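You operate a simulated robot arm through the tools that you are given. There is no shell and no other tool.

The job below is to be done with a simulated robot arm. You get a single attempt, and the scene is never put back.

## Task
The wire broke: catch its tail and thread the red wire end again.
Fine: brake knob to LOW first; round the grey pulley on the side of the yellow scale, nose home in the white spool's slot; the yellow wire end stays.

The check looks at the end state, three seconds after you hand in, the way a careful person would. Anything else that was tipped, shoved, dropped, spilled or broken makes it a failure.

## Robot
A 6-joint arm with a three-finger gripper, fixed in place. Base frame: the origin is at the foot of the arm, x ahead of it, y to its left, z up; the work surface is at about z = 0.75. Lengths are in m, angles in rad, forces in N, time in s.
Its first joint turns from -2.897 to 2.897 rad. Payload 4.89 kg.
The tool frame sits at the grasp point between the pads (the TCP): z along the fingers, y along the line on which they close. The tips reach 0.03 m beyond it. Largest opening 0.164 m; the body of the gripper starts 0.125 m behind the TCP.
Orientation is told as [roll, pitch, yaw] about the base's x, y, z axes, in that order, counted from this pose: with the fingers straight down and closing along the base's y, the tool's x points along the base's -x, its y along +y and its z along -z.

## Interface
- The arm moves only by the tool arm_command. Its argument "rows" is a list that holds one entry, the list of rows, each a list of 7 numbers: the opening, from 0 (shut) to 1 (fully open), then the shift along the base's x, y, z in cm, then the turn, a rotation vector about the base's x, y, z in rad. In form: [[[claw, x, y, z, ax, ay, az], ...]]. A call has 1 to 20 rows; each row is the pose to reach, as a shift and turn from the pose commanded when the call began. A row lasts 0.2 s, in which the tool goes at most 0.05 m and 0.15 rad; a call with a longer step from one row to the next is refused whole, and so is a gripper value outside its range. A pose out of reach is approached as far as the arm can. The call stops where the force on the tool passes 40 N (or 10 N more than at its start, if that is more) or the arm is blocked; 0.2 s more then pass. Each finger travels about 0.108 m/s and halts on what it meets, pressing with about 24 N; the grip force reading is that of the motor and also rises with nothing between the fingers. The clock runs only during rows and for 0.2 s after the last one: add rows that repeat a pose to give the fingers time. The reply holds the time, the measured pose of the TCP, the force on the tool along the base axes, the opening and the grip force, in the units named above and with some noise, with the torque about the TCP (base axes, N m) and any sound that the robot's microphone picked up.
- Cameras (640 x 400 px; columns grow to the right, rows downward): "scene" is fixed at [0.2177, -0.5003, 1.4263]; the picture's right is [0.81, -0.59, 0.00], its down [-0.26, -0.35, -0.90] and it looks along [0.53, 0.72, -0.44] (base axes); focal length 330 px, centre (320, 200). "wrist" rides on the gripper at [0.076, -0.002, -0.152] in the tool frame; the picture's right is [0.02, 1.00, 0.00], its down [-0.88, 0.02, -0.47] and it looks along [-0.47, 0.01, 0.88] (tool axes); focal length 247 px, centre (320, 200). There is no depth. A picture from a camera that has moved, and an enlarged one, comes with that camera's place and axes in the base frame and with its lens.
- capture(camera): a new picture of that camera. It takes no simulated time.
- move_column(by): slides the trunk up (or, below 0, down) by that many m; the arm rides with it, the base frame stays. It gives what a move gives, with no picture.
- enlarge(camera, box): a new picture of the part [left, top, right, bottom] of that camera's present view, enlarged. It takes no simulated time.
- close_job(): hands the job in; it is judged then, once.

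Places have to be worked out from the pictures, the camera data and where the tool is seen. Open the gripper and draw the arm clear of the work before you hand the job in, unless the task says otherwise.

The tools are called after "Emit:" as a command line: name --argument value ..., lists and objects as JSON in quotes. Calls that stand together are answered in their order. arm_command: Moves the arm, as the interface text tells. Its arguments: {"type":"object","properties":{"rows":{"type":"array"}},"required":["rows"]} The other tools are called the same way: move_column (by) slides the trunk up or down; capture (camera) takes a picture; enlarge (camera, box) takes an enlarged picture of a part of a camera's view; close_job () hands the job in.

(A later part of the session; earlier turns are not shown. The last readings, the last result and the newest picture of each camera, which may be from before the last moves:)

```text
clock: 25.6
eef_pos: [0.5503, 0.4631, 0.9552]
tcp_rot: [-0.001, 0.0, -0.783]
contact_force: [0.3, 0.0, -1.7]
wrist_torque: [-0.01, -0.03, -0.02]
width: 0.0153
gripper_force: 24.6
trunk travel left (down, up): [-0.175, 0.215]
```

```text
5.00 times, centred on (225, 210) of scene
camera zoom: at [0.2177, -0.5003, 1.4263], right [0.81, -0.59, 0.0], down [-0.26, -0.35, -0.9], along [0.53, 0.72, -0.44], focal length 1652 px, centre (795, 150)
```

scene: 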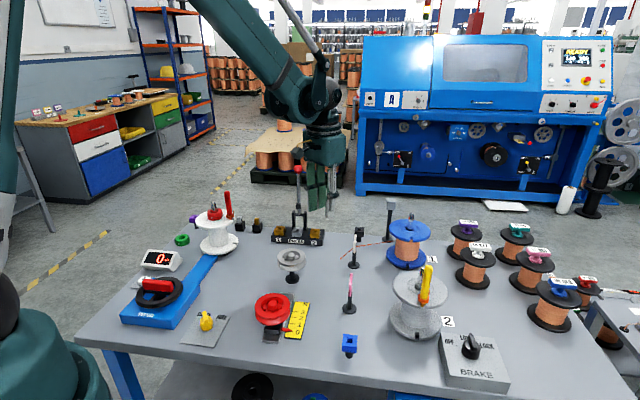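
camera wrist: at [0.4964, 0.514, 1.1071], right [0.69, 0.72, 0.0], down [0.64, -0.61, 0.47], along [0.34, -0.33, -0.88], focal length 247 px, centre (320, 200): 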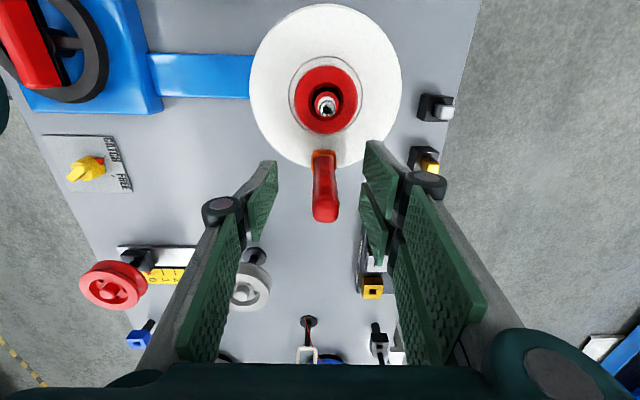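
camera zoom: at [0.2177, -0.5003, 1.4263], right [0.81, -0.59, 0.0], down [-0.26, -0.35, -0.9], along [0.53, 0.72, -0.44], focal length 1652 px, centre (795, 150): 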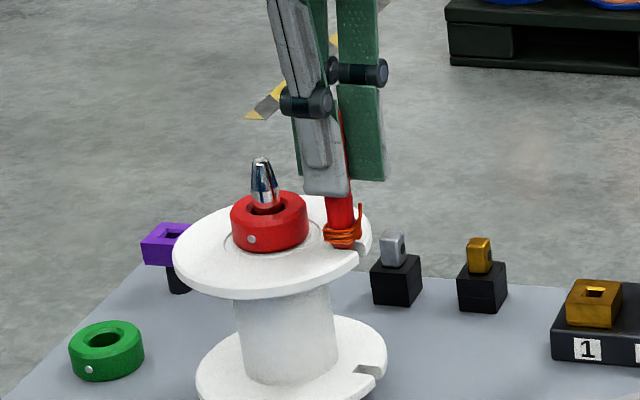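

Grip holds with 15 mm width and no side load. I lift straight up slowly and watch the force.

Emit:
arm_command --rows '[[[0.0, 0, 0, 0.5, 0, 0, 0], [0.0, 0, 0, 1.0, 0, 0, 0], [0.0, 0, 0, 2.0, 0, 0, 0], [0.0, 0, 0, 3.0, 0, 0, 0], [0.0, 0, 0, 4.5, 0, 0, 0], [0.0, 0, 0, 6.0, 0, 0, 0], [0.0, 0, 0, 6.0, 0, 0, 0]]]'

Emit:
enlarge --camera "scene" --box '[190, 150, 270, 250]'

Emit:
enlarge --camera "wrist" --box '[250, 100, 390, 230]'

Emit:
capture --camera "scene"

```text
clock: 27.2
eef_pos: [0.5504, 0.4637, 1.015]
tcp_rot: [0.001, -0.001, -0.783]
contact_force: [0.7, -1.4, 0.0]
wrist_torque: [0.02, -0.01, -0.01]
width: 0.0152
gripper_force: 24.0
trunk travel left (down, up): [-0.175, 0.215]
```

```text
4.00 times, centred on (230, 200) of scene
camera zoom: at [0.2177, -0.5003, 1.4263], right [0.81, -0.59, 0.0], down [-0.26, -0.35, -0.9], along [0.53, 0.72, -0.44], focal length 1322 px, centre (680, 200)
```

zoom: 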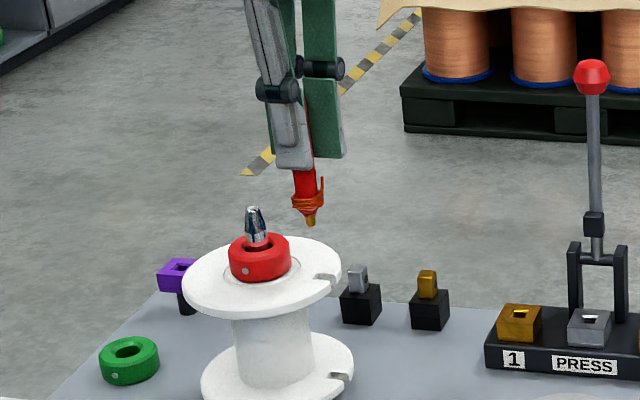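

```text
3.08 times, centred on (320, 165) of wrist
camera zoom: at [0.4959, 0.5157, 1.1672], right [0.69, 0.72, 0.0], down [0.64, -0.61, 0.47], along [0.34, -0.33, -0.88], focal length 760 px, centre (320, 308)
```

zoom: 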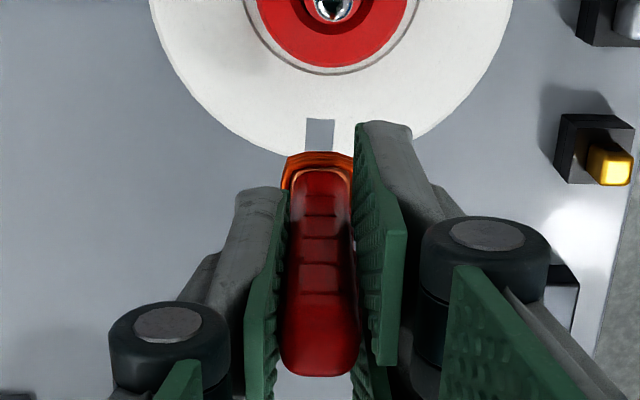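

```text
taken
```

scene: 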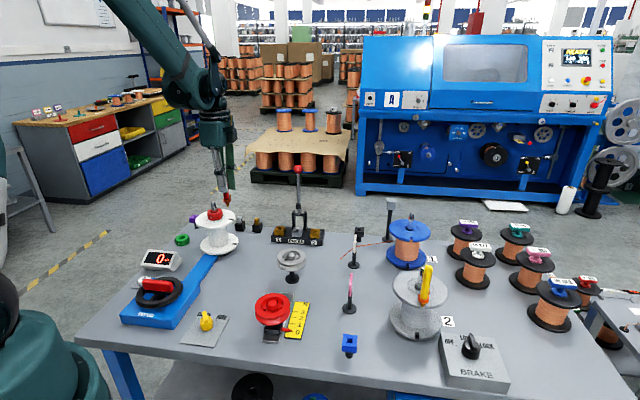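

The red stick is free, with its short brass nose and the orange stub wrapped on it; the slot in the flange is visible. I carry it, clear of the press lever, to above the tail near the white guide.

Emit:
arm_command --rows '[[[0.0, 1.8, -4.0, 0, 0, 0, 0], [0.0, 3.5, -8.2, 0, 0, 0, 0], [0.0, 5.2, -12.3, 0, 0, 0, 0], [0.0, 7.0, -16.4, 0, 0, 0, 0], [0.0, 10.5, -19.0, 0, 0, 0, 0], [0.0, 14.0, -21.6, 0, 0, 0, 0], [0.0, 17.5, -24.2, 0, 0, 0, 0], [0.0, 21.0, -26.6, -1.5, 0, 0, 0], [0.0, 22.0, -27.4, -3.5, 0, 0, 0], [0.0, 22.0, -27.4, -3.5, 0, 0, 0]]]'

Emit:
capture --camera "scene"

Emit:
capture --camera "wrist"

Emit:
enlarge --camera "scene" --box '[300, 180, 420, 290]'

```text
clock: 29.4
eef_pos: [0.7716, 0.1893, 0.9781]
tcp_rot: [0.001, 0.002, -0.785]
contact_force: [0.4, 0.2, -1.1]
wrist_torque: [0.0, 0.13, -0.04]
width: 0.0153
gripper_force: 23.7
trunk travel left (down, up): [-0.175, 0.215]
```

```text
taken
```

scene: 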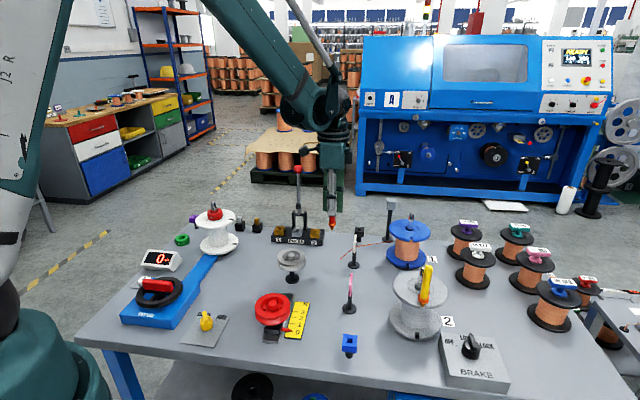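

```text
taken
camera wrist: at [0.7177, 0.2407, 1.1314], right [0.69, 0.72, 0.0], down [0.64, -0.61, 0.47], along [0.34, -0.33, -0.88], focal length 247 px, centre (320, 200)
```

wrist: 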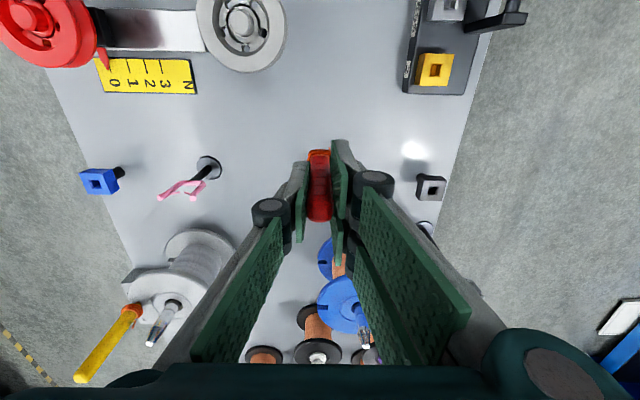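

```text
3.64 times, centred on (360, 235) of scene
camera zoom: at [0.2177, -0.5003, 1.4263], right [0.81, -0.59, 0.0], down [-0.26, -0.35, -0.9], along [0.53, 0.72, -0.44], focal length 1202 px, centre (174, 73)
```

zoom: 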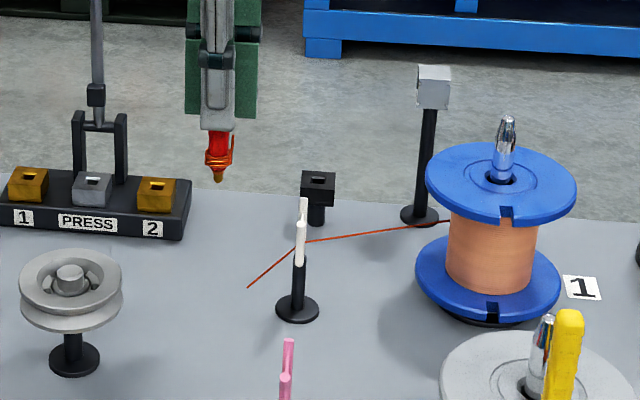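

From the scene camera, the nose tip sits about 8.8 cm below the TCP. I move above the tail's tip, stopping with the nose about 3.5 cm over it.

Emit:
arm_command --rows '[[[0.0, 1.5, -0.6, -1.5, 0, 0, 0], [0.0, 3.1, -1.2, -3.0, 0, 0, 0], [0.0, 3.1, -1.2, -5.5, 0, 0, 0], [0.0, 3.1, -1.2, -8.0, 0, 0, 0], [0.0, 3.1, -1.2, -8.0, 0, 0, 0]]]'

Emit:
enlarge --camera "scene" --box '[310, 210, 390, 290]'

Emit:
enlarge --camera "wrist" --box '[250, 100, 390, 230]'

```text
clock: 30.6
eef_pos: [0.8021, 0.1793, 0.8993]
tcp_rot: [0.0, 0.001, -0.785]
contact_force: [0.3, 0.0, -1.1]
wrist_torque: [-0.01, 0.01, -0.02]
width: 0.0152
gripper_force: 24.0
trunk travel left (down, up): [-0.175, 0.215]
```

```text
5.00 times, centred on (350, 250) of scene
camera zoom: at [0.2177, -0.5003, 1.4263], right [0.81, -0.59, 0.0], down [-0.26, -0.35, -0.9], along [0.53, 0.72, -0.44], focal length 1652 px, centre (170, -50)
```

zoom: 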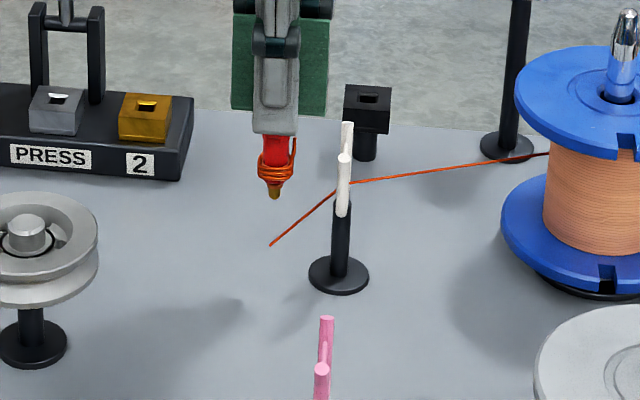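

```text
3.08 times, centred on (320, 165) of wrist
camera zoom: at [0.7478, 0.2305, 1.052], right [0.69, 0.72, 0.0], down [0.64, -0.61, 0.47], along [0.34, -0.33, -0.88], focal length 760 px, centre (320, 308)
```

zoom: 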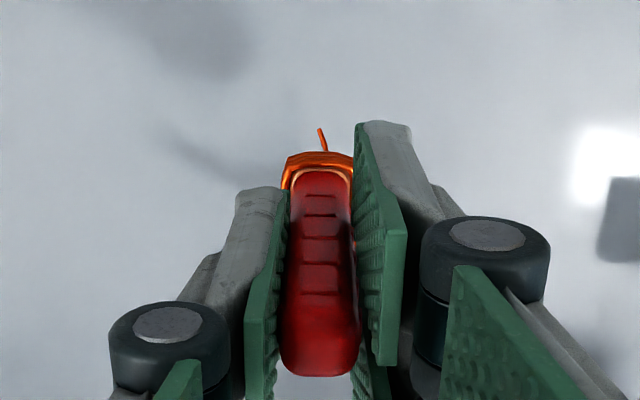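

The wrist view shows the tail's tip straight under the wrap, and the scene view agrees. I lower in small steps with the nose just beyond the tip, watching for any catch.

Emit:
arm_command --rows '[[[0.0, -0.2, 0.2, -1.0, 0, 0, 0], [0.0, -0.2, 0.2, -2.0, 0, 0, 0], [0.0, -0.2, 0.2, -3.0, 0, 0, 0], [0.0, -0.2, 0.2, -3.5, 0, 0, 0], [0.0, -0.2, 0.2, -3.5, 0, 0, 0]]]'

Emit:
enlarge --camera "scene" --box '[310, 220, 390, 290]'

Emit:
enlarge --camera "wrist" --box '[250, 100, 390, 230]'

```text
clock: 31.8
eef_pos: [0.8012, 0.1806, 0.8648]
tcp_rot: [0.0, -0.001, -0.784]
contact_force: [0.4, 0.6, -0.6]
wrist_torque: [-0.03, 0.0, -0.01]
width: 0.0153
gripper_force: 24.1
trunk travel left (down, up): [-0.175, 0.215]
```

```text
5.71 times, centred on (350, 255) of scene
camera zoom: at [0.2177, -0.5003, 1.4263], right [0.81, -0.59, 0.0], down [-0.26, -0.35, -0.9], along [0.53, 0.72, -0.44], focal length 1888 px, centre (149, -114)
```

zoom: 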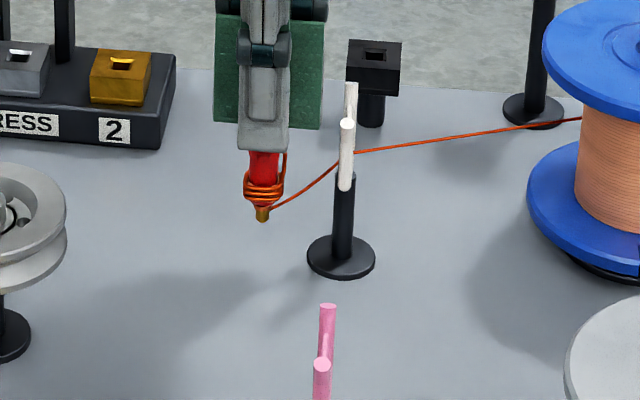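

```text
3.08 times, centred on (320, 165) of wrist
camera zoom: at [0.7454, 0.2311, 1.017], right [0.69, 0.72, 0.0], down [0.64, -0.61, 0.47], along [0.34, -0.33, -0.88], focal length 760 px, centre (320, 308)
```

zoom: 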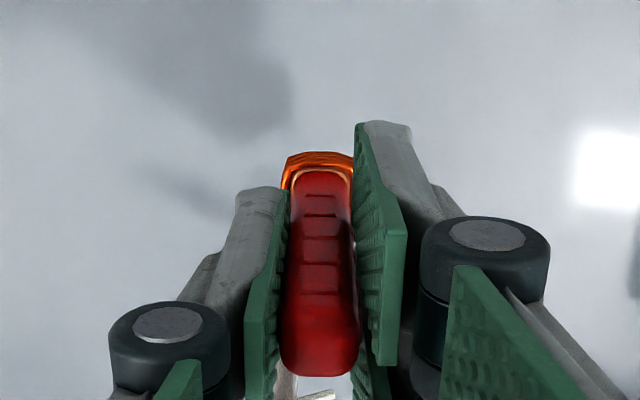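

The wire now appears to end right at the stick's wrap. I test by lifting a little and moving away from the guide to see if the wire follows.

Emit:
arm_command --rows '[[[0.0, -0.5, 0.3, 1.0, 0, 0, 0], [0.0, -1.0, 0.5, 2.0, 0, 0, 0], [0.0, -2.0, 1.0, 3.0, 0, 0, 0], [0.0, -2.0, 1.0, 3.0, 0, 0, 0]]]'

Emit:
enlarge --camera "scene" --box '[310, 210, 390, 290]'

Emit:
enlarge --camera "wrist" --box '[250, 100, 390, 230]'

```text
clock: 32.8
eef_pos: [0.7817, 0.1898, 0.8967]
tcp_rot: [-0.001, 0.0, -0.783]
contact_force: [1.6, -0.9, 0.1]
wrist_torque: [-0.03, -0.14, -0.03]
width: 0.0152
gripper_force: 24.5
trunk travel left (down, up): [-0.175, 0.215]
```

```text
5.00 times, centred on (350, 250) of scene
camera zoom: at [0.2177, -0.5003, 1.4263], right [0.81, -0.59, 0.0], down [-0.26, -0.35, -0.9], along [0.53, 0.72, -0.44], focal length 1652 px, centre (170, -50)
```

zoom: 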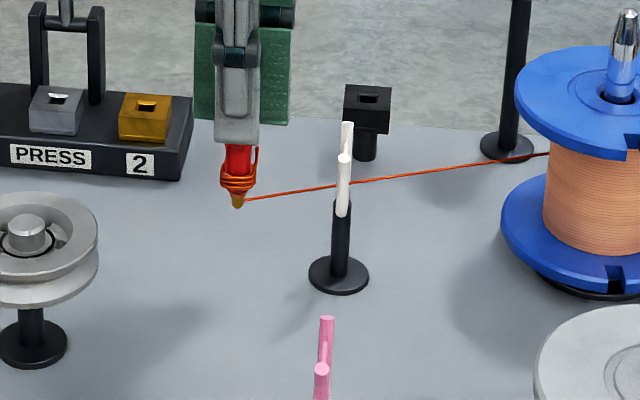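

```text
3.08 times, centred on (320, 165) of wrist
camera zoom: at [0.726, 0.2414, 1.0477], right [0.69, 0.72, 0.0], down [0.64, -0.61, 0.47], along [0.34, -0.33, -0.88], focal length 760 px, centre (320, 308)
```

zoom: 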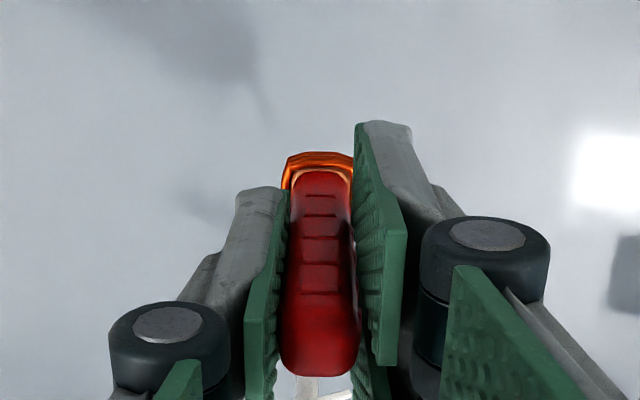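

The tail is caught: the wire now runs from the nose through the white guide to spool 1. Before routing I zoom in on the grey pulley to get the groove's height, and on the guide to check that the wire is still inside it.

Emit:
enlarge --camera "scene" --box '[265, 235, 325, 295]'

Emit:
enlarge --camera "scene" --box '[335, 220, 375, 280]'

Emit:
enlarge --camera "scene" --box '[240, 280, 330, 350]'

Emit:
capture --camera "wrist"

```text
6.67 times, centred on (295, 265) of scene
camera zoom: at [0.2177, -0.5003, 1.4263], right [0.81, -0.59, 0.0], down [-0.26, -0.35, -0.9], along [0.53, 0.72, -0.44], focal length 2203 px, centre (487, -233)
```

zoom: 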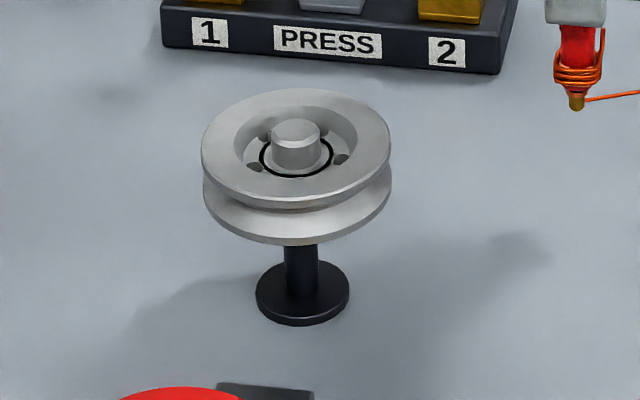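

```text
6.67 times, centred on (355, 250) of scene
camera zoom: at [0.2177, -0.5003, 1.4263], right [0.81, -0.59, 0.0], down [-0.26, -0.35, -0.9], along [0.53, 0.72, -0.44], focal length 2203 px, centre (87, -133)
```

zoom: 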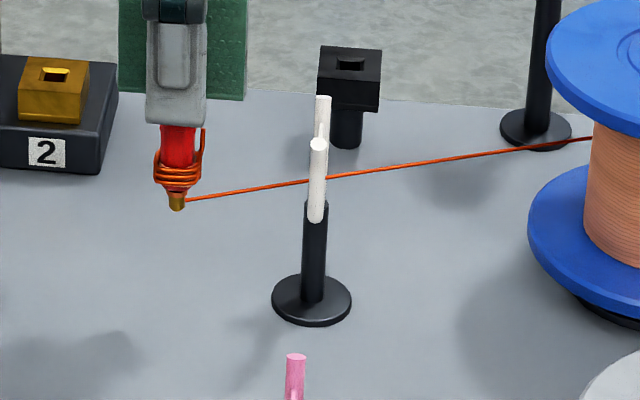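

```text
5.71 times, centred on (285, 315) of scene
camera zoom: at [0.2177, -0.5003, 1.4263], right [0.81, -0.59, 0.0], down [-0.26, -0.35, -0.9], along [0.53, 0.72, -0.44], focal length 1888 px, centre (520, -457)
```

zoom: 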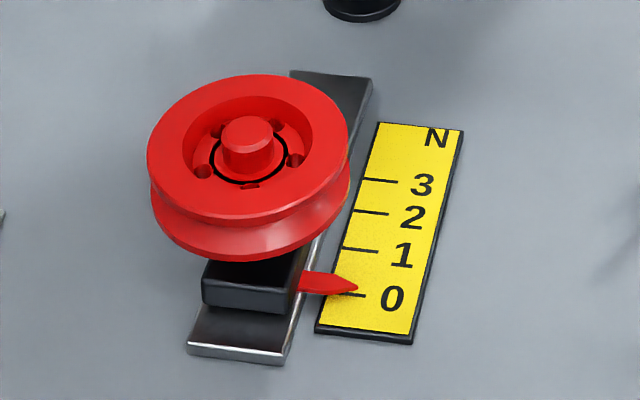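

```text
taken
camera wrist: at [0.726, 0.2414, 1.0477], right [0.69, 0.72, 0.0], down [0.64, -0.61, 0.47], along [0.34, -0.33, -0.88], focal length 247 px, centre (320, 200)
```

wrist: 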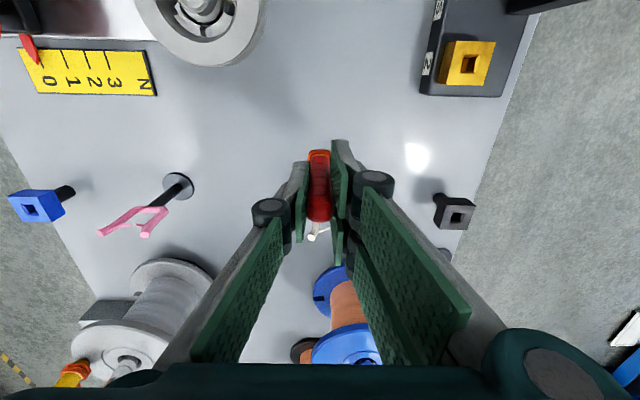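

The wire sits within the guide's fork at about z = 0.82 and the pulley's groove is at about the same height (≈0.82), with the pulley at (0.635, 0.212). I carry the stick slowly at that level towards the pulley's yellow-scale side.

Emit:
arm_command --rows '[[[0.0, -1.0, -1.25, 0.3, 0, 0, 0], [0.0, -2.0, -2.5, 0.6, 0, 0, 0], [0.0, -3.0, -3.75, 0.9, 0, 0, 0], [0.0, -4.0, -5.0, 1.1, 0, 0, 0], [0.0, -5.3, -5.9, 1.1, 0, 0, 0], [0.0, -6.6, -6.8, 1.1, 0, 0, 0], [0.0, -8.0, -7.5, 1.1, 0, 0, 0], [0.0, -10.0, -7.5, 1.1, 0, 0, 0], [0.0, -12.0, -7.5, 1.1, 0, 0, 0], [0.0, -12.0, -7.5, 1.1, 0, 0, 0]]]'

Emit:
enlarge --camera "scene" --box '[250, 200, 410, 320]'

Emit:
capture --camera "wrist"

```text
clock: 35.0
eef_pos: [0.6595, 0.1145, 0.9055]
tcp_rot: [-0.001, 0.0, -0.785]
contact_force: [1.6, 0.2, 0.1]
wrist_torque: [0.03, -0.14, -0.03]
width: 0.0152
gripper_force: 23.6
trunk travel left (down, up): [-0.175, 0.215]
```

```text
3.33 times, centred on (330, 260) of scene
camera zoom: at [0.2177, -0.5003, 1.4263], right [0.81, -0.59, 0.0], down [-0.26, -0.35, -0.9], along [0.53, 0.72, -0.44], focal length 1102 px, centre (287, 0)
```

zoom: 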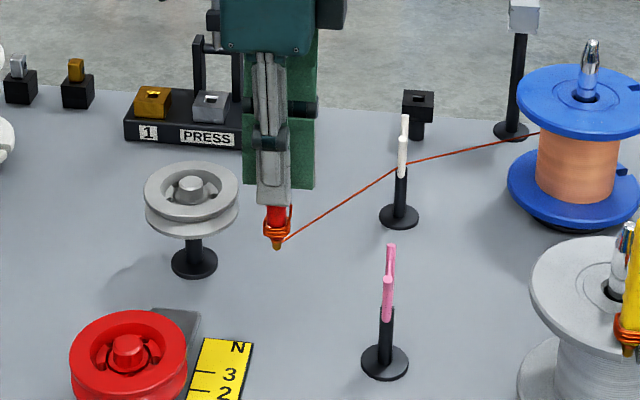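

```text
taken
camera wrist: at [0.606, 0.166, 1.0583], right [0.69, 0.72, 0.0], down [0.64, -0.61, 0.47], along [0.34, -0.33, -0.88], focal length 247 px, centre (320, 200)
```

wrist: 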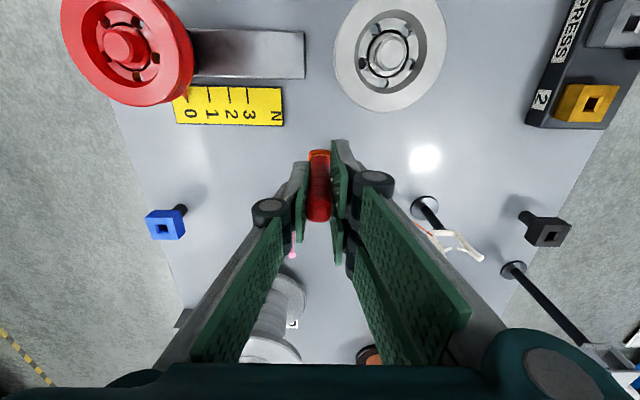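

The wire follows and stays in the white guide. I continue round the pulley's scale side at about 8 cm from its centre.

Emit:
arm_command --rows '[[[0.0, -2.0, 0.3, 0, 0, 0, 0], [0.0, -4.0, 0.7, 0, 0, 0, 0], [0.0, -5.5, 1.6, 0, 0, 0, 0], [0.0, -7.0, 2.5, 0, 0, 0, 0], [0.0, -8.1, 3.7, 0, 0, 0, 0], [0.0, -9.2, 5.0, 0, 0, 0, 0], [0.0, -9.7, 6.5, 0, 0, 0, 0], [0.0, -10.1, 8.0, 0, 0, 0, 0], [0.0, -10.2, 9.5, 0, 0, 0, 0], [0.0, -10.2, 11.0, 0, 0, 0, 0], [0.0, -10.2, 11.0, 0, 0, 0, 0]]]'

Emit:
enlarge --camera "scene" --box '[220, 200, 380, 320]'

Emit:
capture --camera "wrist"

```text
clock: 37.4
eef_pos: [0.5594, 0.2254, 0.9066]
tcp_rot: [0.0, 0.001, -0.783]
contact_force: [1.0, -0.9, -0.1]
wrist_torque: [-0.07, -0.09, -0.04]
width: 0.0153
gripper_force: 24.3
trunk travel left (down, up): [-0.175, 0.215]
```

```text
3.33 times, centred on (300, 260) of scene
camera zoom: at [0.2177, -0.5003, 1.4263], right [0.81, -0.59, 0.0], down [-0.26, -0.35, -0.9], along [0.53, 0.72, -0.44], focal length 1102 px, centre (387, 0)
```

zoom: 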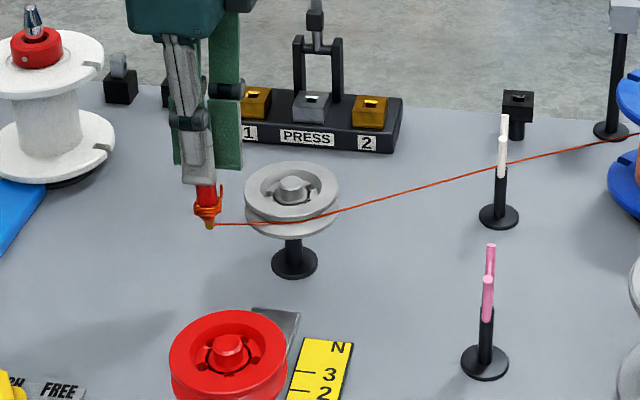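

```text
taken
camera wrist: at [0.5041, 0.2762, 1.0583], right [0.69, 0.72, 0.0], down [0.64, -0.61, 0.47], along [0.34, -0.33, -0.88], focal length 247 px, centre (320, 200)
```

wrist: 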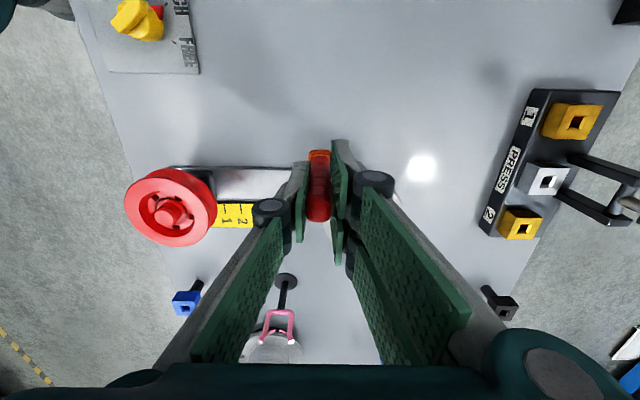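

The wire now lies across the near side of the pulley. I zoom to check that it is in the groove.

Emit:
enlarge --camera "scene" --box '[265, 235, 325, 285]'

```text
8.00 times, centred on (295, 260) of scene
camera zoom: at [0.2177, -0.5003, 1.4263], right [0.81, -0.59, 0.0], down [-0.26, -0.35, -0.9], along [0.53, 0.72, -0.44], focal length 2644 px, centre (520, -280)
```

zoom: 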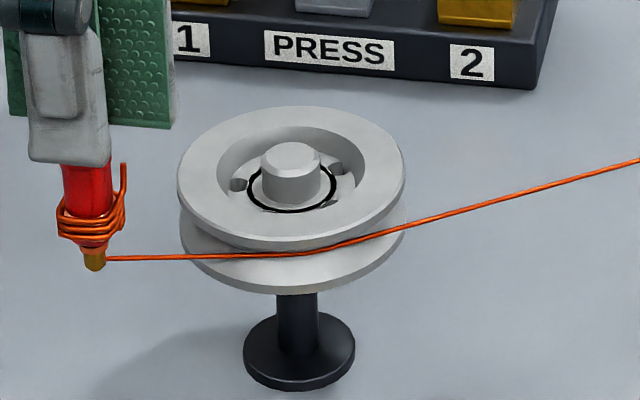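

The wire is in the groove under the upper rim. I carry on up the far side toward the white spool.

Emit:
arm_command --rows '[[[0.0, 0.2, 1.75, 0, 0, 0, 0], [0.0, 0.4, 3.5, 0, 0, 0, 0], [0.0, 0.7, 5.5, 0, 0, 0, 0], [0.0, 1.0, 7.5, 0, 0, 0, 0], [0.0, 1.2, 9.5, 0, 0, 0, 0], [0.0, 1.4, 11.5, 0, 0, 0, 0], [0.0, 1.5, 13.5, 0.5, 0, 0, 0], [0.0, 1.6, 15.5, 1.5, 0, 0, 0], [0.0, 1.6, 15.5, 1.5, 0, 0, 0]]]'

Emit:
enlarge --camera "scene" --box '[190, 180, 390, 310]'

Emit:
enlarge --camera "scene" --box '[265, 235, 325, 285]'

Emit:
capture --camera "wrist"

```text
clock: 39.4
eef_pos: [0.5766, 0.3794, 0.9216]
tcp_rot: [0.001, 0.001, -0.783]
contact_force: [0.8, -1.4, 0.0]
wrist_torque: [-0.12, -0.03, 0.02]
width: 0.015
gripper_force: 23.7
trunk travel left (down, up): [-0.175, 0.215]
```

```text
3.08 times, centred on (290, 245) of scene
camera zoom: at [0.2177, -0.5003, 1.4263], right [0.81, -0.59, 0.0], down [-0.26, -0.35, -0.9], along [0.53, 0.72, -0.44], focal length 1017 px, centre (412, 62)
```

zoom: 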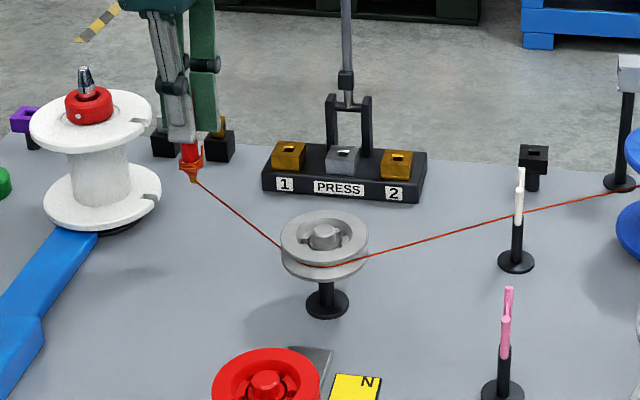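

```text
8.00 times, centred on (295, 260) of scene
camera zoom: at [0.2177, -0.5003, 1.4263], right [0.81, -0.59, 0.0], down [-0.26, -0.35, -0.9], along [0.53, 0.72, -0.44], focal length 2644 px, centre (520, -280)
```

zoom: 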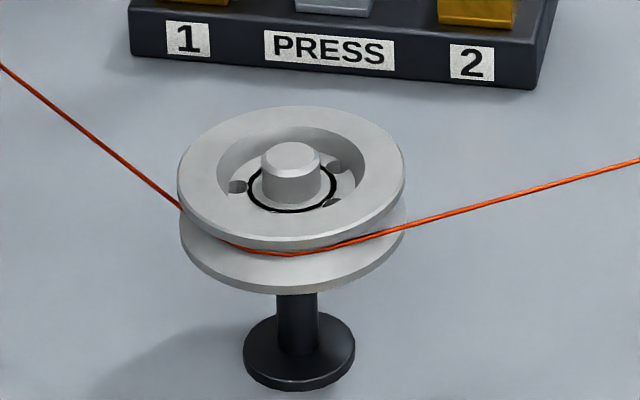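

```text
taken
camera wrist: at [0.5208, 0.4302, 1.0741], right [0.69, 0.72, 0.0], down [0.64, -0.61, 0.47], along [0.34, -0.33, -0.88], focal length 247 px, centre (320, 200)
```

wrist: 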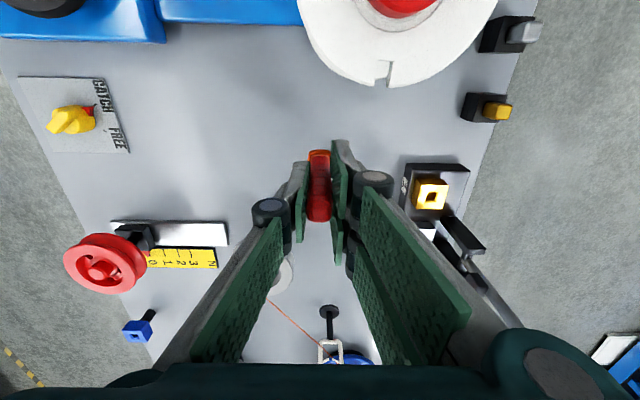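

The wire wraps the pulley's scale side in the groove. I measure the slot in the white flange from here before going over it.

Emit:
enlarge --camera "wrist" --box '[330, 20, 440, 120]'

```text
4.00 times, centred on (385, 70) of wrist
camera zoom: at [0.5208, 0.4302, 1.0741], right [0.69, 0.72, 0.0], down [0.64, -0.61, 0.47], along [0.34, -0.33, -0.88], focal length 988 px, centre (60, 720)
```

zoom: 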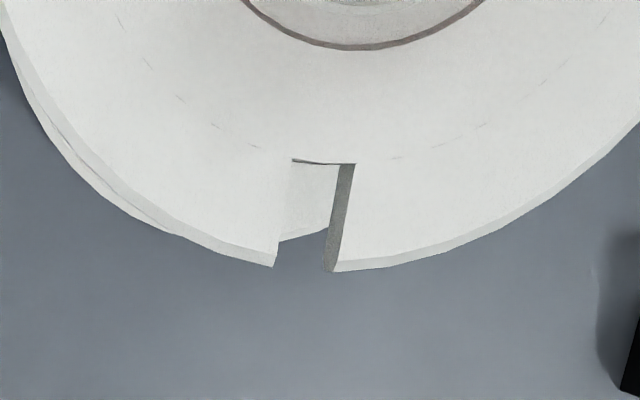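

The slot runs from about (0.548, 0.466) outward to (0.560, 0.453), about 11 mm wide, unchanged, and agrees with the pose from which I lifted the stick. I raise to clear the flange and go over the slot at that same x, y and yaw.

Emit:
arm_command --rows '[[[0.0, -0.1, 1.0, 1.5, 0, 0, 0], [0.0, -0.2, 2.0, 3.0, 0, 0, 0], [0.0, -0.4, 3.0, 4.5, 0, 0, 0], [0.0, -0.6, 4.0, 5.8, 0, 0, 0], [0.0, -1.2, 5.6, 5.8, 0, 0, 0], [0.0, -1.8, 7.0, 5.8, 0, 0, 0], [0.0, -2.3, 8.4, 5.8, 0, 0, 0], [0.0, -2.3, 8.4, 5.8, 0, 0, 0], [0.0, -2.3, 8.4, 5.8, 0, 0, 0]]]'

Emit:
enlarge --camera "scene" --box '[195, 170, 265, 250]'

Emit:
enlarge --camera "wrist" --box '[250, 100, 390, 230]'

Emit:
enlarge --camera "scene" --box '[225, 195, 385, 295]'

```text
clock: 41.4
eef_pos: [0.5516, 0.4621, 0.9777]
tcp_rot: [0.0, 0.0, -0.783]
contact_force: [-0.2, -1.2, -1.3]
wrist_torque: [-0.12, -0.03, 0.06]
width: 0.0151
gripper_force: 24.0
trunk travel left (down, up): [-0.175, 0.215]
```

```text
5.00 times, centred on (230, 210) of scene
camera zoom: at [0.2177, -0.5003, 1.4263], right [0.81, -0.59, 0.0], down [-0.26, -0.35, -0.9], along [0.53, 0.72, -0.44], focal length 1652 px, centre (770, 150)
```

zoom: 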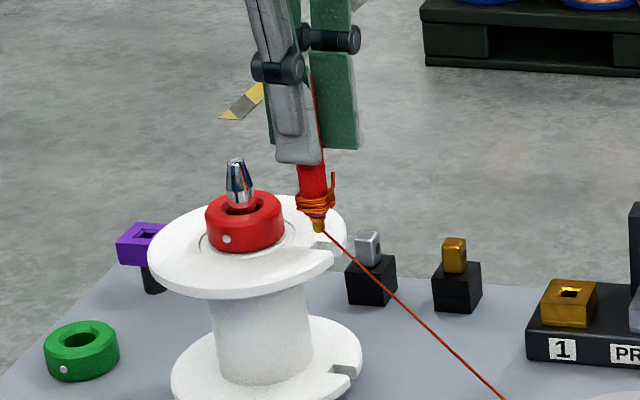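

```text
3.08 times, centred on (320, 165) of wrist
camera zoom: at [0.4973, 0.5134, 1.1306], right [0.69, 0.72, 0.0], down [0.64, -0.61, 0.47], along [0.34, -0.33, -0.88], focal length 760 px, centre (320, 308)
```

zoom: 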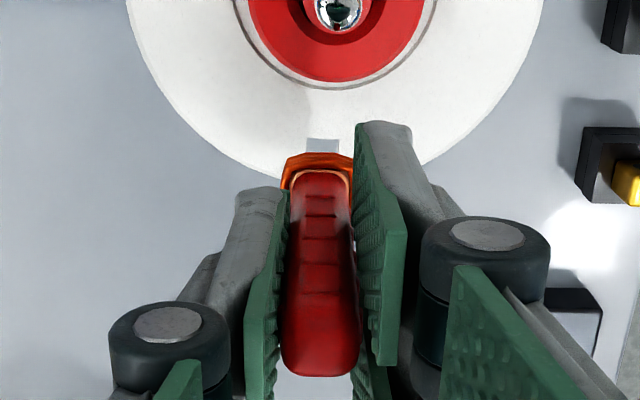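

```text
4.00 times, centred on (305, 245) of scene
camera zoom: at [0.2177, -0.5003, 1.4263], right [0.81, -0.59, 0.0], down [-0.26, -0.35, -0.9], along [0.53, 0.72, -0.44], focal length 1322 px, centre (380, 20)
```

zoom: 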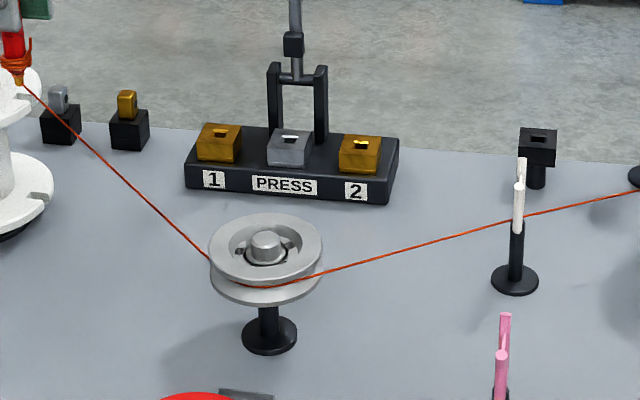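

Nose is above the slot, about 0.6 mm to one side by the wrist view. I correct that and lower slowly to the original height, watching forces.

Emit:
arm_command --rows '[[[0.0, 0.04, 0.04, -0.4, 0, 0, 0], [0.0, 0.04, 0.04, -0.8, 0, 0, 0], [0.0, 0.04, 0.04, -1.2, 0, 0, 0], [0.0, 0.04, 0.04, -1.6, 0, 0, 0], [0.0, 0.04, 0.04, -1.6, 0, 0, 0]]]'

Emit:
enlarge --camera "scene" --box '[205, 190, 255, 240]'

Emit:
enlarge --camera "wrist" --box '[250, 100, 390, 230]'

```text
clock: 42.6
eef_pos: [0.5533, 0.4635, 0.9632]
tcp_rot: [0.001, 0.0, -0.784]
contact_force: [0.3, 0.1, -0.8]
wrist_torque: [-0.02, 0.0, -0.01]
width: 0.0153
gripper_force: 23.8
trunk travel left (down, up): [-0.175, 0.215]
```

```text
8.00 times, centred on (230, 215) of scene
camera zoom: at [0.2177, -0.5003, 1.4263], right [0.81, -0.59, 0.0], down [-0.26, -0.35, -0.9], along [0.53, 0.72, -0.44], focal length 2644 px, centre (1040, 80)
```

zoom: 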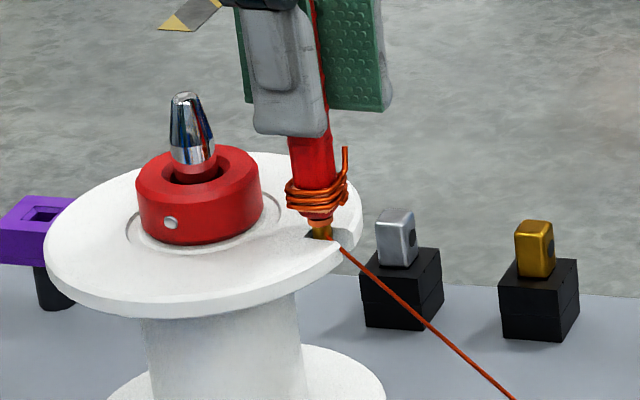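

```text
3.08 times, centred on (320, 165) of wrist
camera zoom: at [0.4979, 0.515, 1.1149], right [0.69, 0.72, 0.0], down [0.64, -0.61, 0.47], along [0.34, -0.33, -0.88], focal length 760 px, centre (320, 308)
```

zoom: 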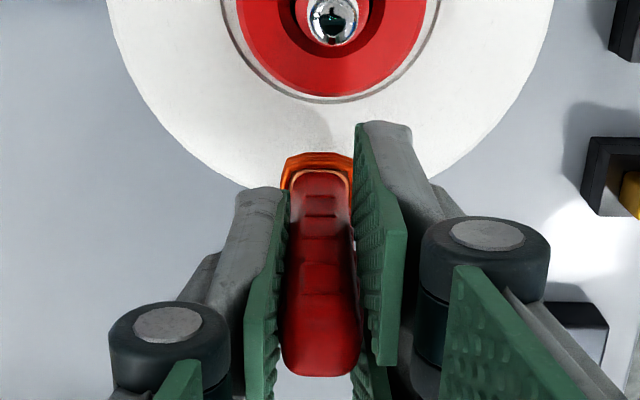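

The nose has entered the slot without contact force. I lower the last 8 mm to the original seated height.

Emit:
arm_command --rows '[[[0.0, 0, 0, -0.3, 0, 0, 0], [0.0, 0, 0, -0.6, 0, 0, 0], [0.0, 0, 0, -0.8, 0, 0, 0], [0.0, 0, 0, -0.8, 0, 0, 0]]]'

Emit:
enlarge --camera "scene" --box '[205, 190, 255, 240]'

Emit:
enlarge --camera "wrist" --box '[250, 100, 390, 230]'

```text
clock: 43.6
eef_pos: [0.552, 0.4637, 0.9549]
tcp_rot: [0.0, 0.001, -0.782]
contact_force: [-0.1, 0.8, 0.1]
wrist_torque: [-0.02, 0.04, 0.01]
width: 0.0152
gripper_force: 23.8
trunk travel left (down, up): [-0.175, 0.215]
```

```text
8.00 times, centred on (230, 215) of scene
camera zoom: at [0.2177, -0.5003, 1.4263], right [0.81, -0.59, 0.0], down [-0.26, -0.35, -0.9], along [0.53, 0.72, -0.44], focal length 2644 px, centre (1040, 80)
```

zoom: 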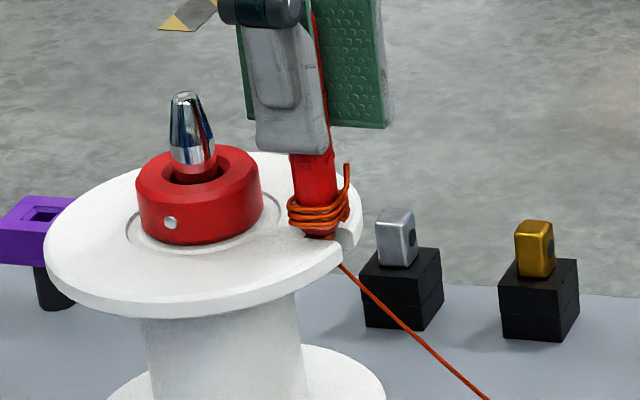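

```text
3.08 times, centred on (320, 165) of wrist
camera zoom: at [0.4978, 0.5151, 1.1071], right [0.69, 0.72, 0.0], down [0.64, -0.61, 0.47], along [0.34, -0.33, -0.88], focal length 760 px, centre (320, 308)
```

zoom: 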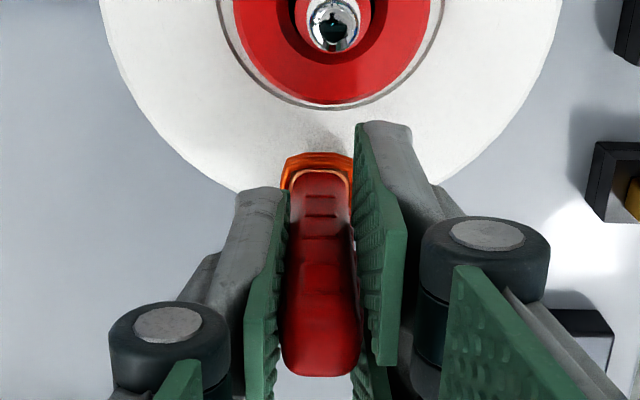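

The wrap sits on the flange exactly as at the start. I gently press down and inward by a couple of millimetres to confirm the nose is fully home.

Emit:
arm_command --rows '[[[0.0, 0, 0, -0.1, 0, 0, 0], [0.0, 0, 0, -0.2, 0, 0, 0], [0.0, 0, 0, -0.2, 0, 0, 0]]]'

```text
clock: 44.4
eef_pos: [0.5511, 0.4631, 0.954]
tcp_rot: [-0.002, 0.001, -0.784]
contact_force: [0.9, -0.3, 18.8]
wrist_torque: [0.02, 0.03, -0.07]
width: 0.0152
gripper_force: 24.1
trunk travel left (down, up): [-0.175, 0.215]
```

Vertical contact at once (18.8 N), so it is fully down. I relieve that and feel radially inward.

Emit:
arm_command --rows '[[[0.0, 0, 0, 0.15, 0, 0, 0], [0.0, -0.07, 0.07, 0.15, 0, 0, 0], [0.0, -0.14, 0.14, 0.15, 0, 0, 0], [0.0, -0.14, 0.14, 0.15, 0, 0, 0]]]'

Emit:
enlarge --camera "scene" --box '[205, 190, 255, 240]'

```text
clock: 45.4
eef_pos: [0.5504, 0.4644, 0.954]
tcp_rot: [0.001, 0.001, -0.783]
contact_force: [4.9, -4.2, -4.7]
wrist_torque: [-0.35, -0.34, 0.0]
width: 0.0153
gripper_force: 23.8
trunk travel left (down, up): [-0.175, 0.215]
```

```text
8.00 times, centred on (230, 215) of scene
camera zoom: at [0.2177, -0.5003, 1.4263], right [0.81, -0.59, 0.0], down [-0.26, -0.35, -0.9], along [0.53, 0.72, -0.44], focal length 2644 px, centre (1040, 80)
```

zoom: 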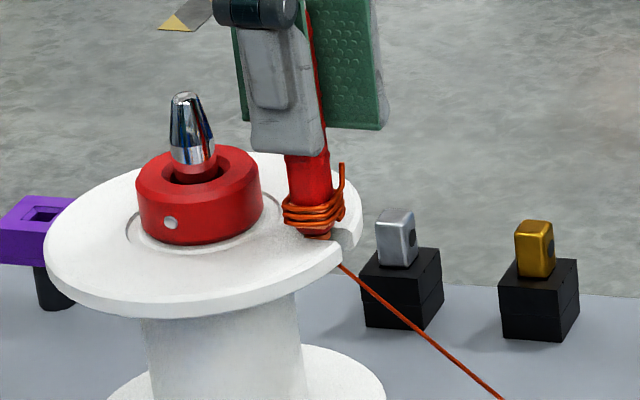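

Both the bottom and the slot's inner end give contact, so the nose is home. I take off the load, open the gripper and check that the stick stays put before rising.

Emit:
arm_command --rows '[[[0.0, 0.03, -0.03, -0.04, 0, 0, 0], [0.0, 0.03, -0.03, -0.04, 0, 0, 0], [0.2, 0.03, -0.03, -0.04, 0, 0, 0], [0.3, 0.03, -0.03, -0.04, 0, 0, 0], [0.4, 0.03, -0.03, -0.04, 0, 0, 0], [0.4, 0.03, -0.03, -0.04, 0, 0, 0], [0.4, 0.03, -0.03, -0.04, 0, 0, 0]]]'

Emit:
enlarge --camera "scene" --box '[195, 180, 265, 245]'

Emit:
enlarge --camera "wrist" --box '[250, 100, 390, 230]'

```text
clock: 47.0
eef_pos: [0.5504, 0.4652, 0.9527]
tcp_rot: [0.0, 0.0, -0.783]
contact_force: [0.5, 1.2, 0.6]
wrist_torque: [0.0, 0.02, 0.0]
width: 0.0657
gripper_force: 0.0
trunk travel left (down, up): [-0.175, 0.215]
```

```text
6.15 times, centred on (230, 212) of scene
camera zoom: at [0.2177, -0.5003, 1.4263], right [0.81, -0.59, 0.0], down [-0.26, -0.35, -0.9], along [0.53, 0.72, -0.44], focal length 2034 px, centre (874, 123)
```

zoom: 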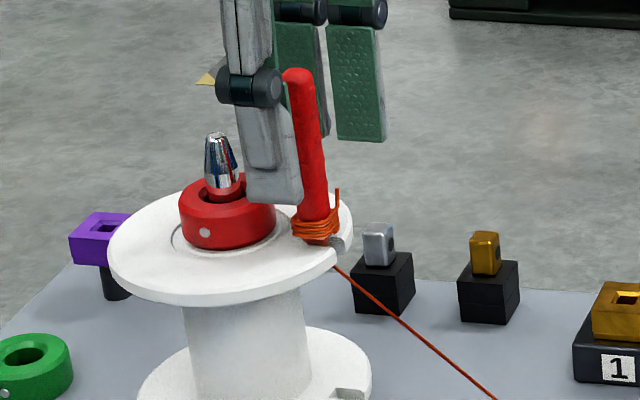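

```text
3.08 times, centred on (320, 165) of wrist
camera zoom: at [0.4958, 0.5166, 1.1062], right [0.69, 0.72, 0.0], down [0.64, -0.61, 0.47], along [0.34, -0.33, -0.88], focal length 760 px, centre (320, 308)
```

zoom: 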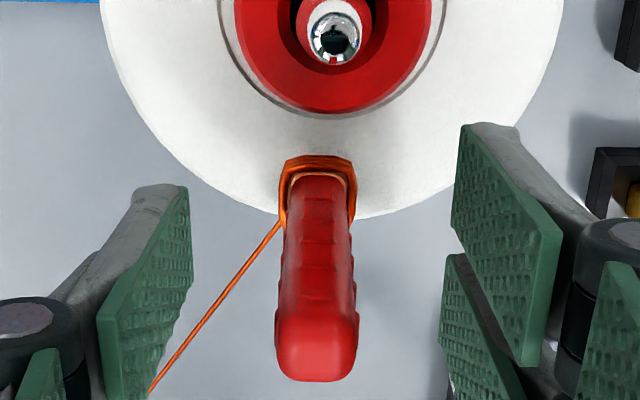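

The stick stands by itself and the wire runs off toward the pulley, below the fingers. I rise straight up, clear of the stick.

Emit:
arm_command --rows '[[[0.4, 0, 0, 1.0, 0, 0, 0], [0.4, 0, 0, 3.0, 0, 0, 0], [0.4, 0, 0, 5.5, 0, 0, 0], [0.4, 0, 0, 8.5, 0, 0, 0], [0.4, 0, 0, 12.0, 0, 0, 0], [0.4, 0, 0, 16.0, 0, 0, 0], [0.4, 0, 0, 20.0, 0, 0, 0], [0.4, 0, 0, 24.0, 0, 0, 0], [0.4, 0, 0, 24.0, 0, 0, 0]]]'

Emit:
capture --camera "scene"

Emit:
enlarge --camera "scene" --box '[195, 180, 425, 310]'

Emit:
enlarge --camera "scene" --box '[195, 180, 265, 245]'

Emit:
capture --camera "wrist"

```text
clock: 49.0
eef_pos: [0.5493, 0.4641, 1.1978]
tcp_rot: [0.001, -0.002, -0.785]
contact_force: [-0.4, -0.3, 0.1]
wrist_torque: [0.05, -0.04, -0.01]
width: 0.0659
gripper_force: 0.1
trunk travel left (down, up): [-0.175, 0.215]
```

```text
taken
```

scene: 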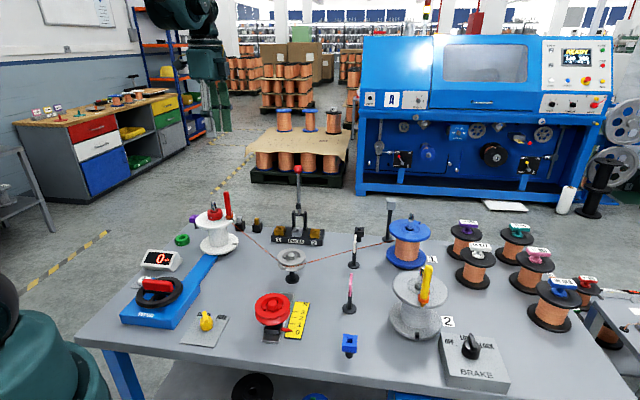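

```text
2.78 times, centred on (310, 245) of scene
camera zoom: at [0.2177, -0.5003, 1.4263], right [0.81, -0.59, 0.0], down [-0.26, -0.35, -0.9], along [0.53, 0.72, -0.44], focal length 920 px, centre (348, 75)
```

zoom: 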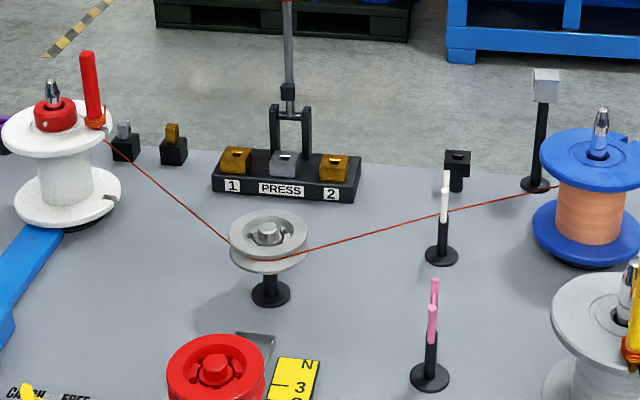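

```text
6.15 times, centred on (230, 212) of scene
camera zoom: at [0.2177, -0.5003, 1.4263], right [0.81, -0.59, 0.0], down [-0.26, -0.35, -0.9], along [0.53, 0.72, -0.44], focal length 2034 px, centre (874, 123)
```

zoom: 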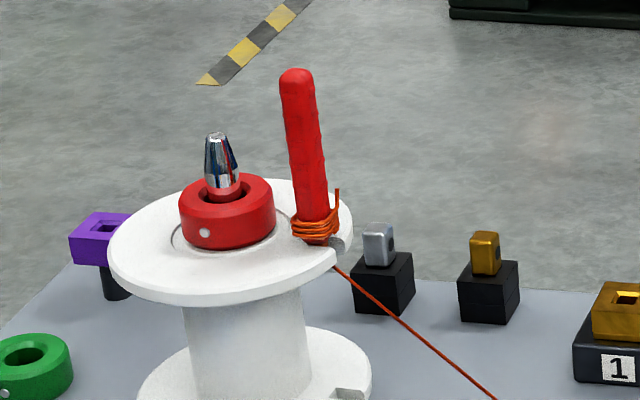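

```text
taken
camera wrist: at [0.4952, 0.5156, 1.3504], right [0.69, 0.72, 0.0], down [0.64, -0.61, 0.47], along [0.34, -0.33, -0.88], focal length 247 px, centre (320, 200)
```

wrist: 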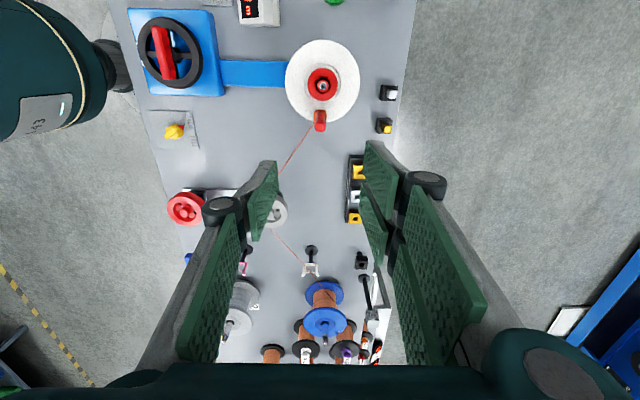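

The wire runs from spool 1 through the white guide, round the grey pulley on the scale side, to the seated red stick. I open the gripper fully up here and do a last check of the brake, yellow stick, pulley and guide.

Emit:
arm_command --rows '[[[0.6, 0, 0, 0.5, 0, 0, 0.13], [0.8, 0, 0, 1.0, 0, 0, 0.26], [1.0, 0, 0, 1.5, 0, 0, 0.39], [1.0, 0, 0, 2.0, 0, 0, 0.52], [1.0, 0, 0, 2.0, 0, 0, 0.65], [1.0, 0, 0, 2.0, 0, 0, 0.785], [1.0, 0, 0, 2.0, 0, 0, 0.785]]]'

Emit:
enlarge --camera "scene" --box '[380, 250, 520, 395]'

Emit:
enlarge --camera "scene" --box '[265, 235, 325, 285]'

Emit:
enlarge --camera "scene" --box '[335, 220, 430, 280]'

Emit:
enlarge --camera "scene" --box '[110, 180, 270, 350]'

```text
clock: 50.6
eef_pos: [0.5506, 0.4649, 1.2142]
tcp_rot: [-0.001, 0.001, 0.002]
contact_force: [-0.4, -0.4, 0.2]
wrist_torque: [0.03, 0.04, 0.02]
width: 0.1643
gripper_force: 0.1
trunk travel left (down, up): [-0.175, 0.215]
```

```text
2.76 times, centred on (450, 322) of scene
camera zoom: at [0.2177, -0.5003, 1.4263], right [0.81, -0.59, 0.0], down [-0.26, -0.35, -0.9], along [0.53, 0.72, -0.44], focal length 912 px, centre (-39, -138)
```

zoom: 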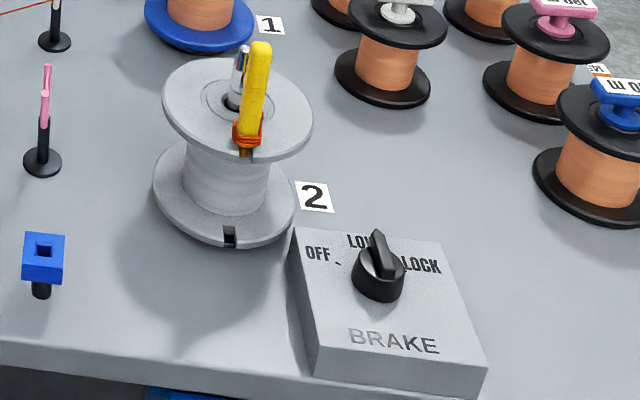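

```text
8.00 times, centred on (295, 260) of scene
camera zoom: at [0.2177, -0.5003, 1.4263], right [0.81, -0.59, 0.0], down [-0.26, -0.35, -0.9], along [0.53, 0.72, -0.44], focal length 2644 px, centre (520, -280)
```

zoom: 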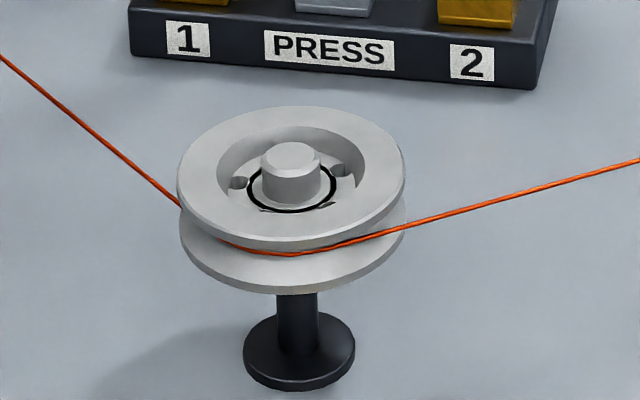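

```text
6.67 times, centred on (382, 250) of scene
camera zoom: at [0.2177, -0.5003, 1.4263], right [0.81, -0.59, 0.0], down [-0.26, -0.35, -0.9], along [0.53, 0.72, -0.44], focal length 2203 px, centre (-97, -133)
```

zoom: 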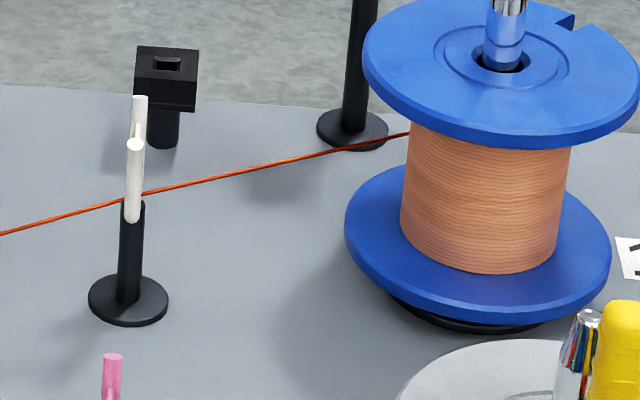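

```text
2.35 times, centred on (190, 265) of scene
camera zoom: at [0.2177, -0.5003, 1.4263], right [0.81, -0.59, 0.0], down [-0.26, -0.35, -0.9], along [0.53, 0.72, -0.44], focal length 778 px, centre (626, 47)
```

zoom: 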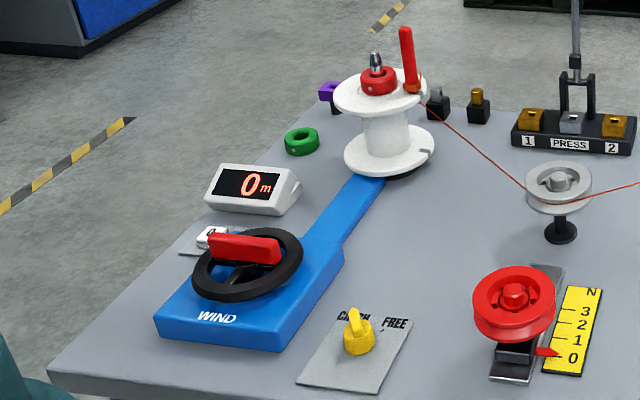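

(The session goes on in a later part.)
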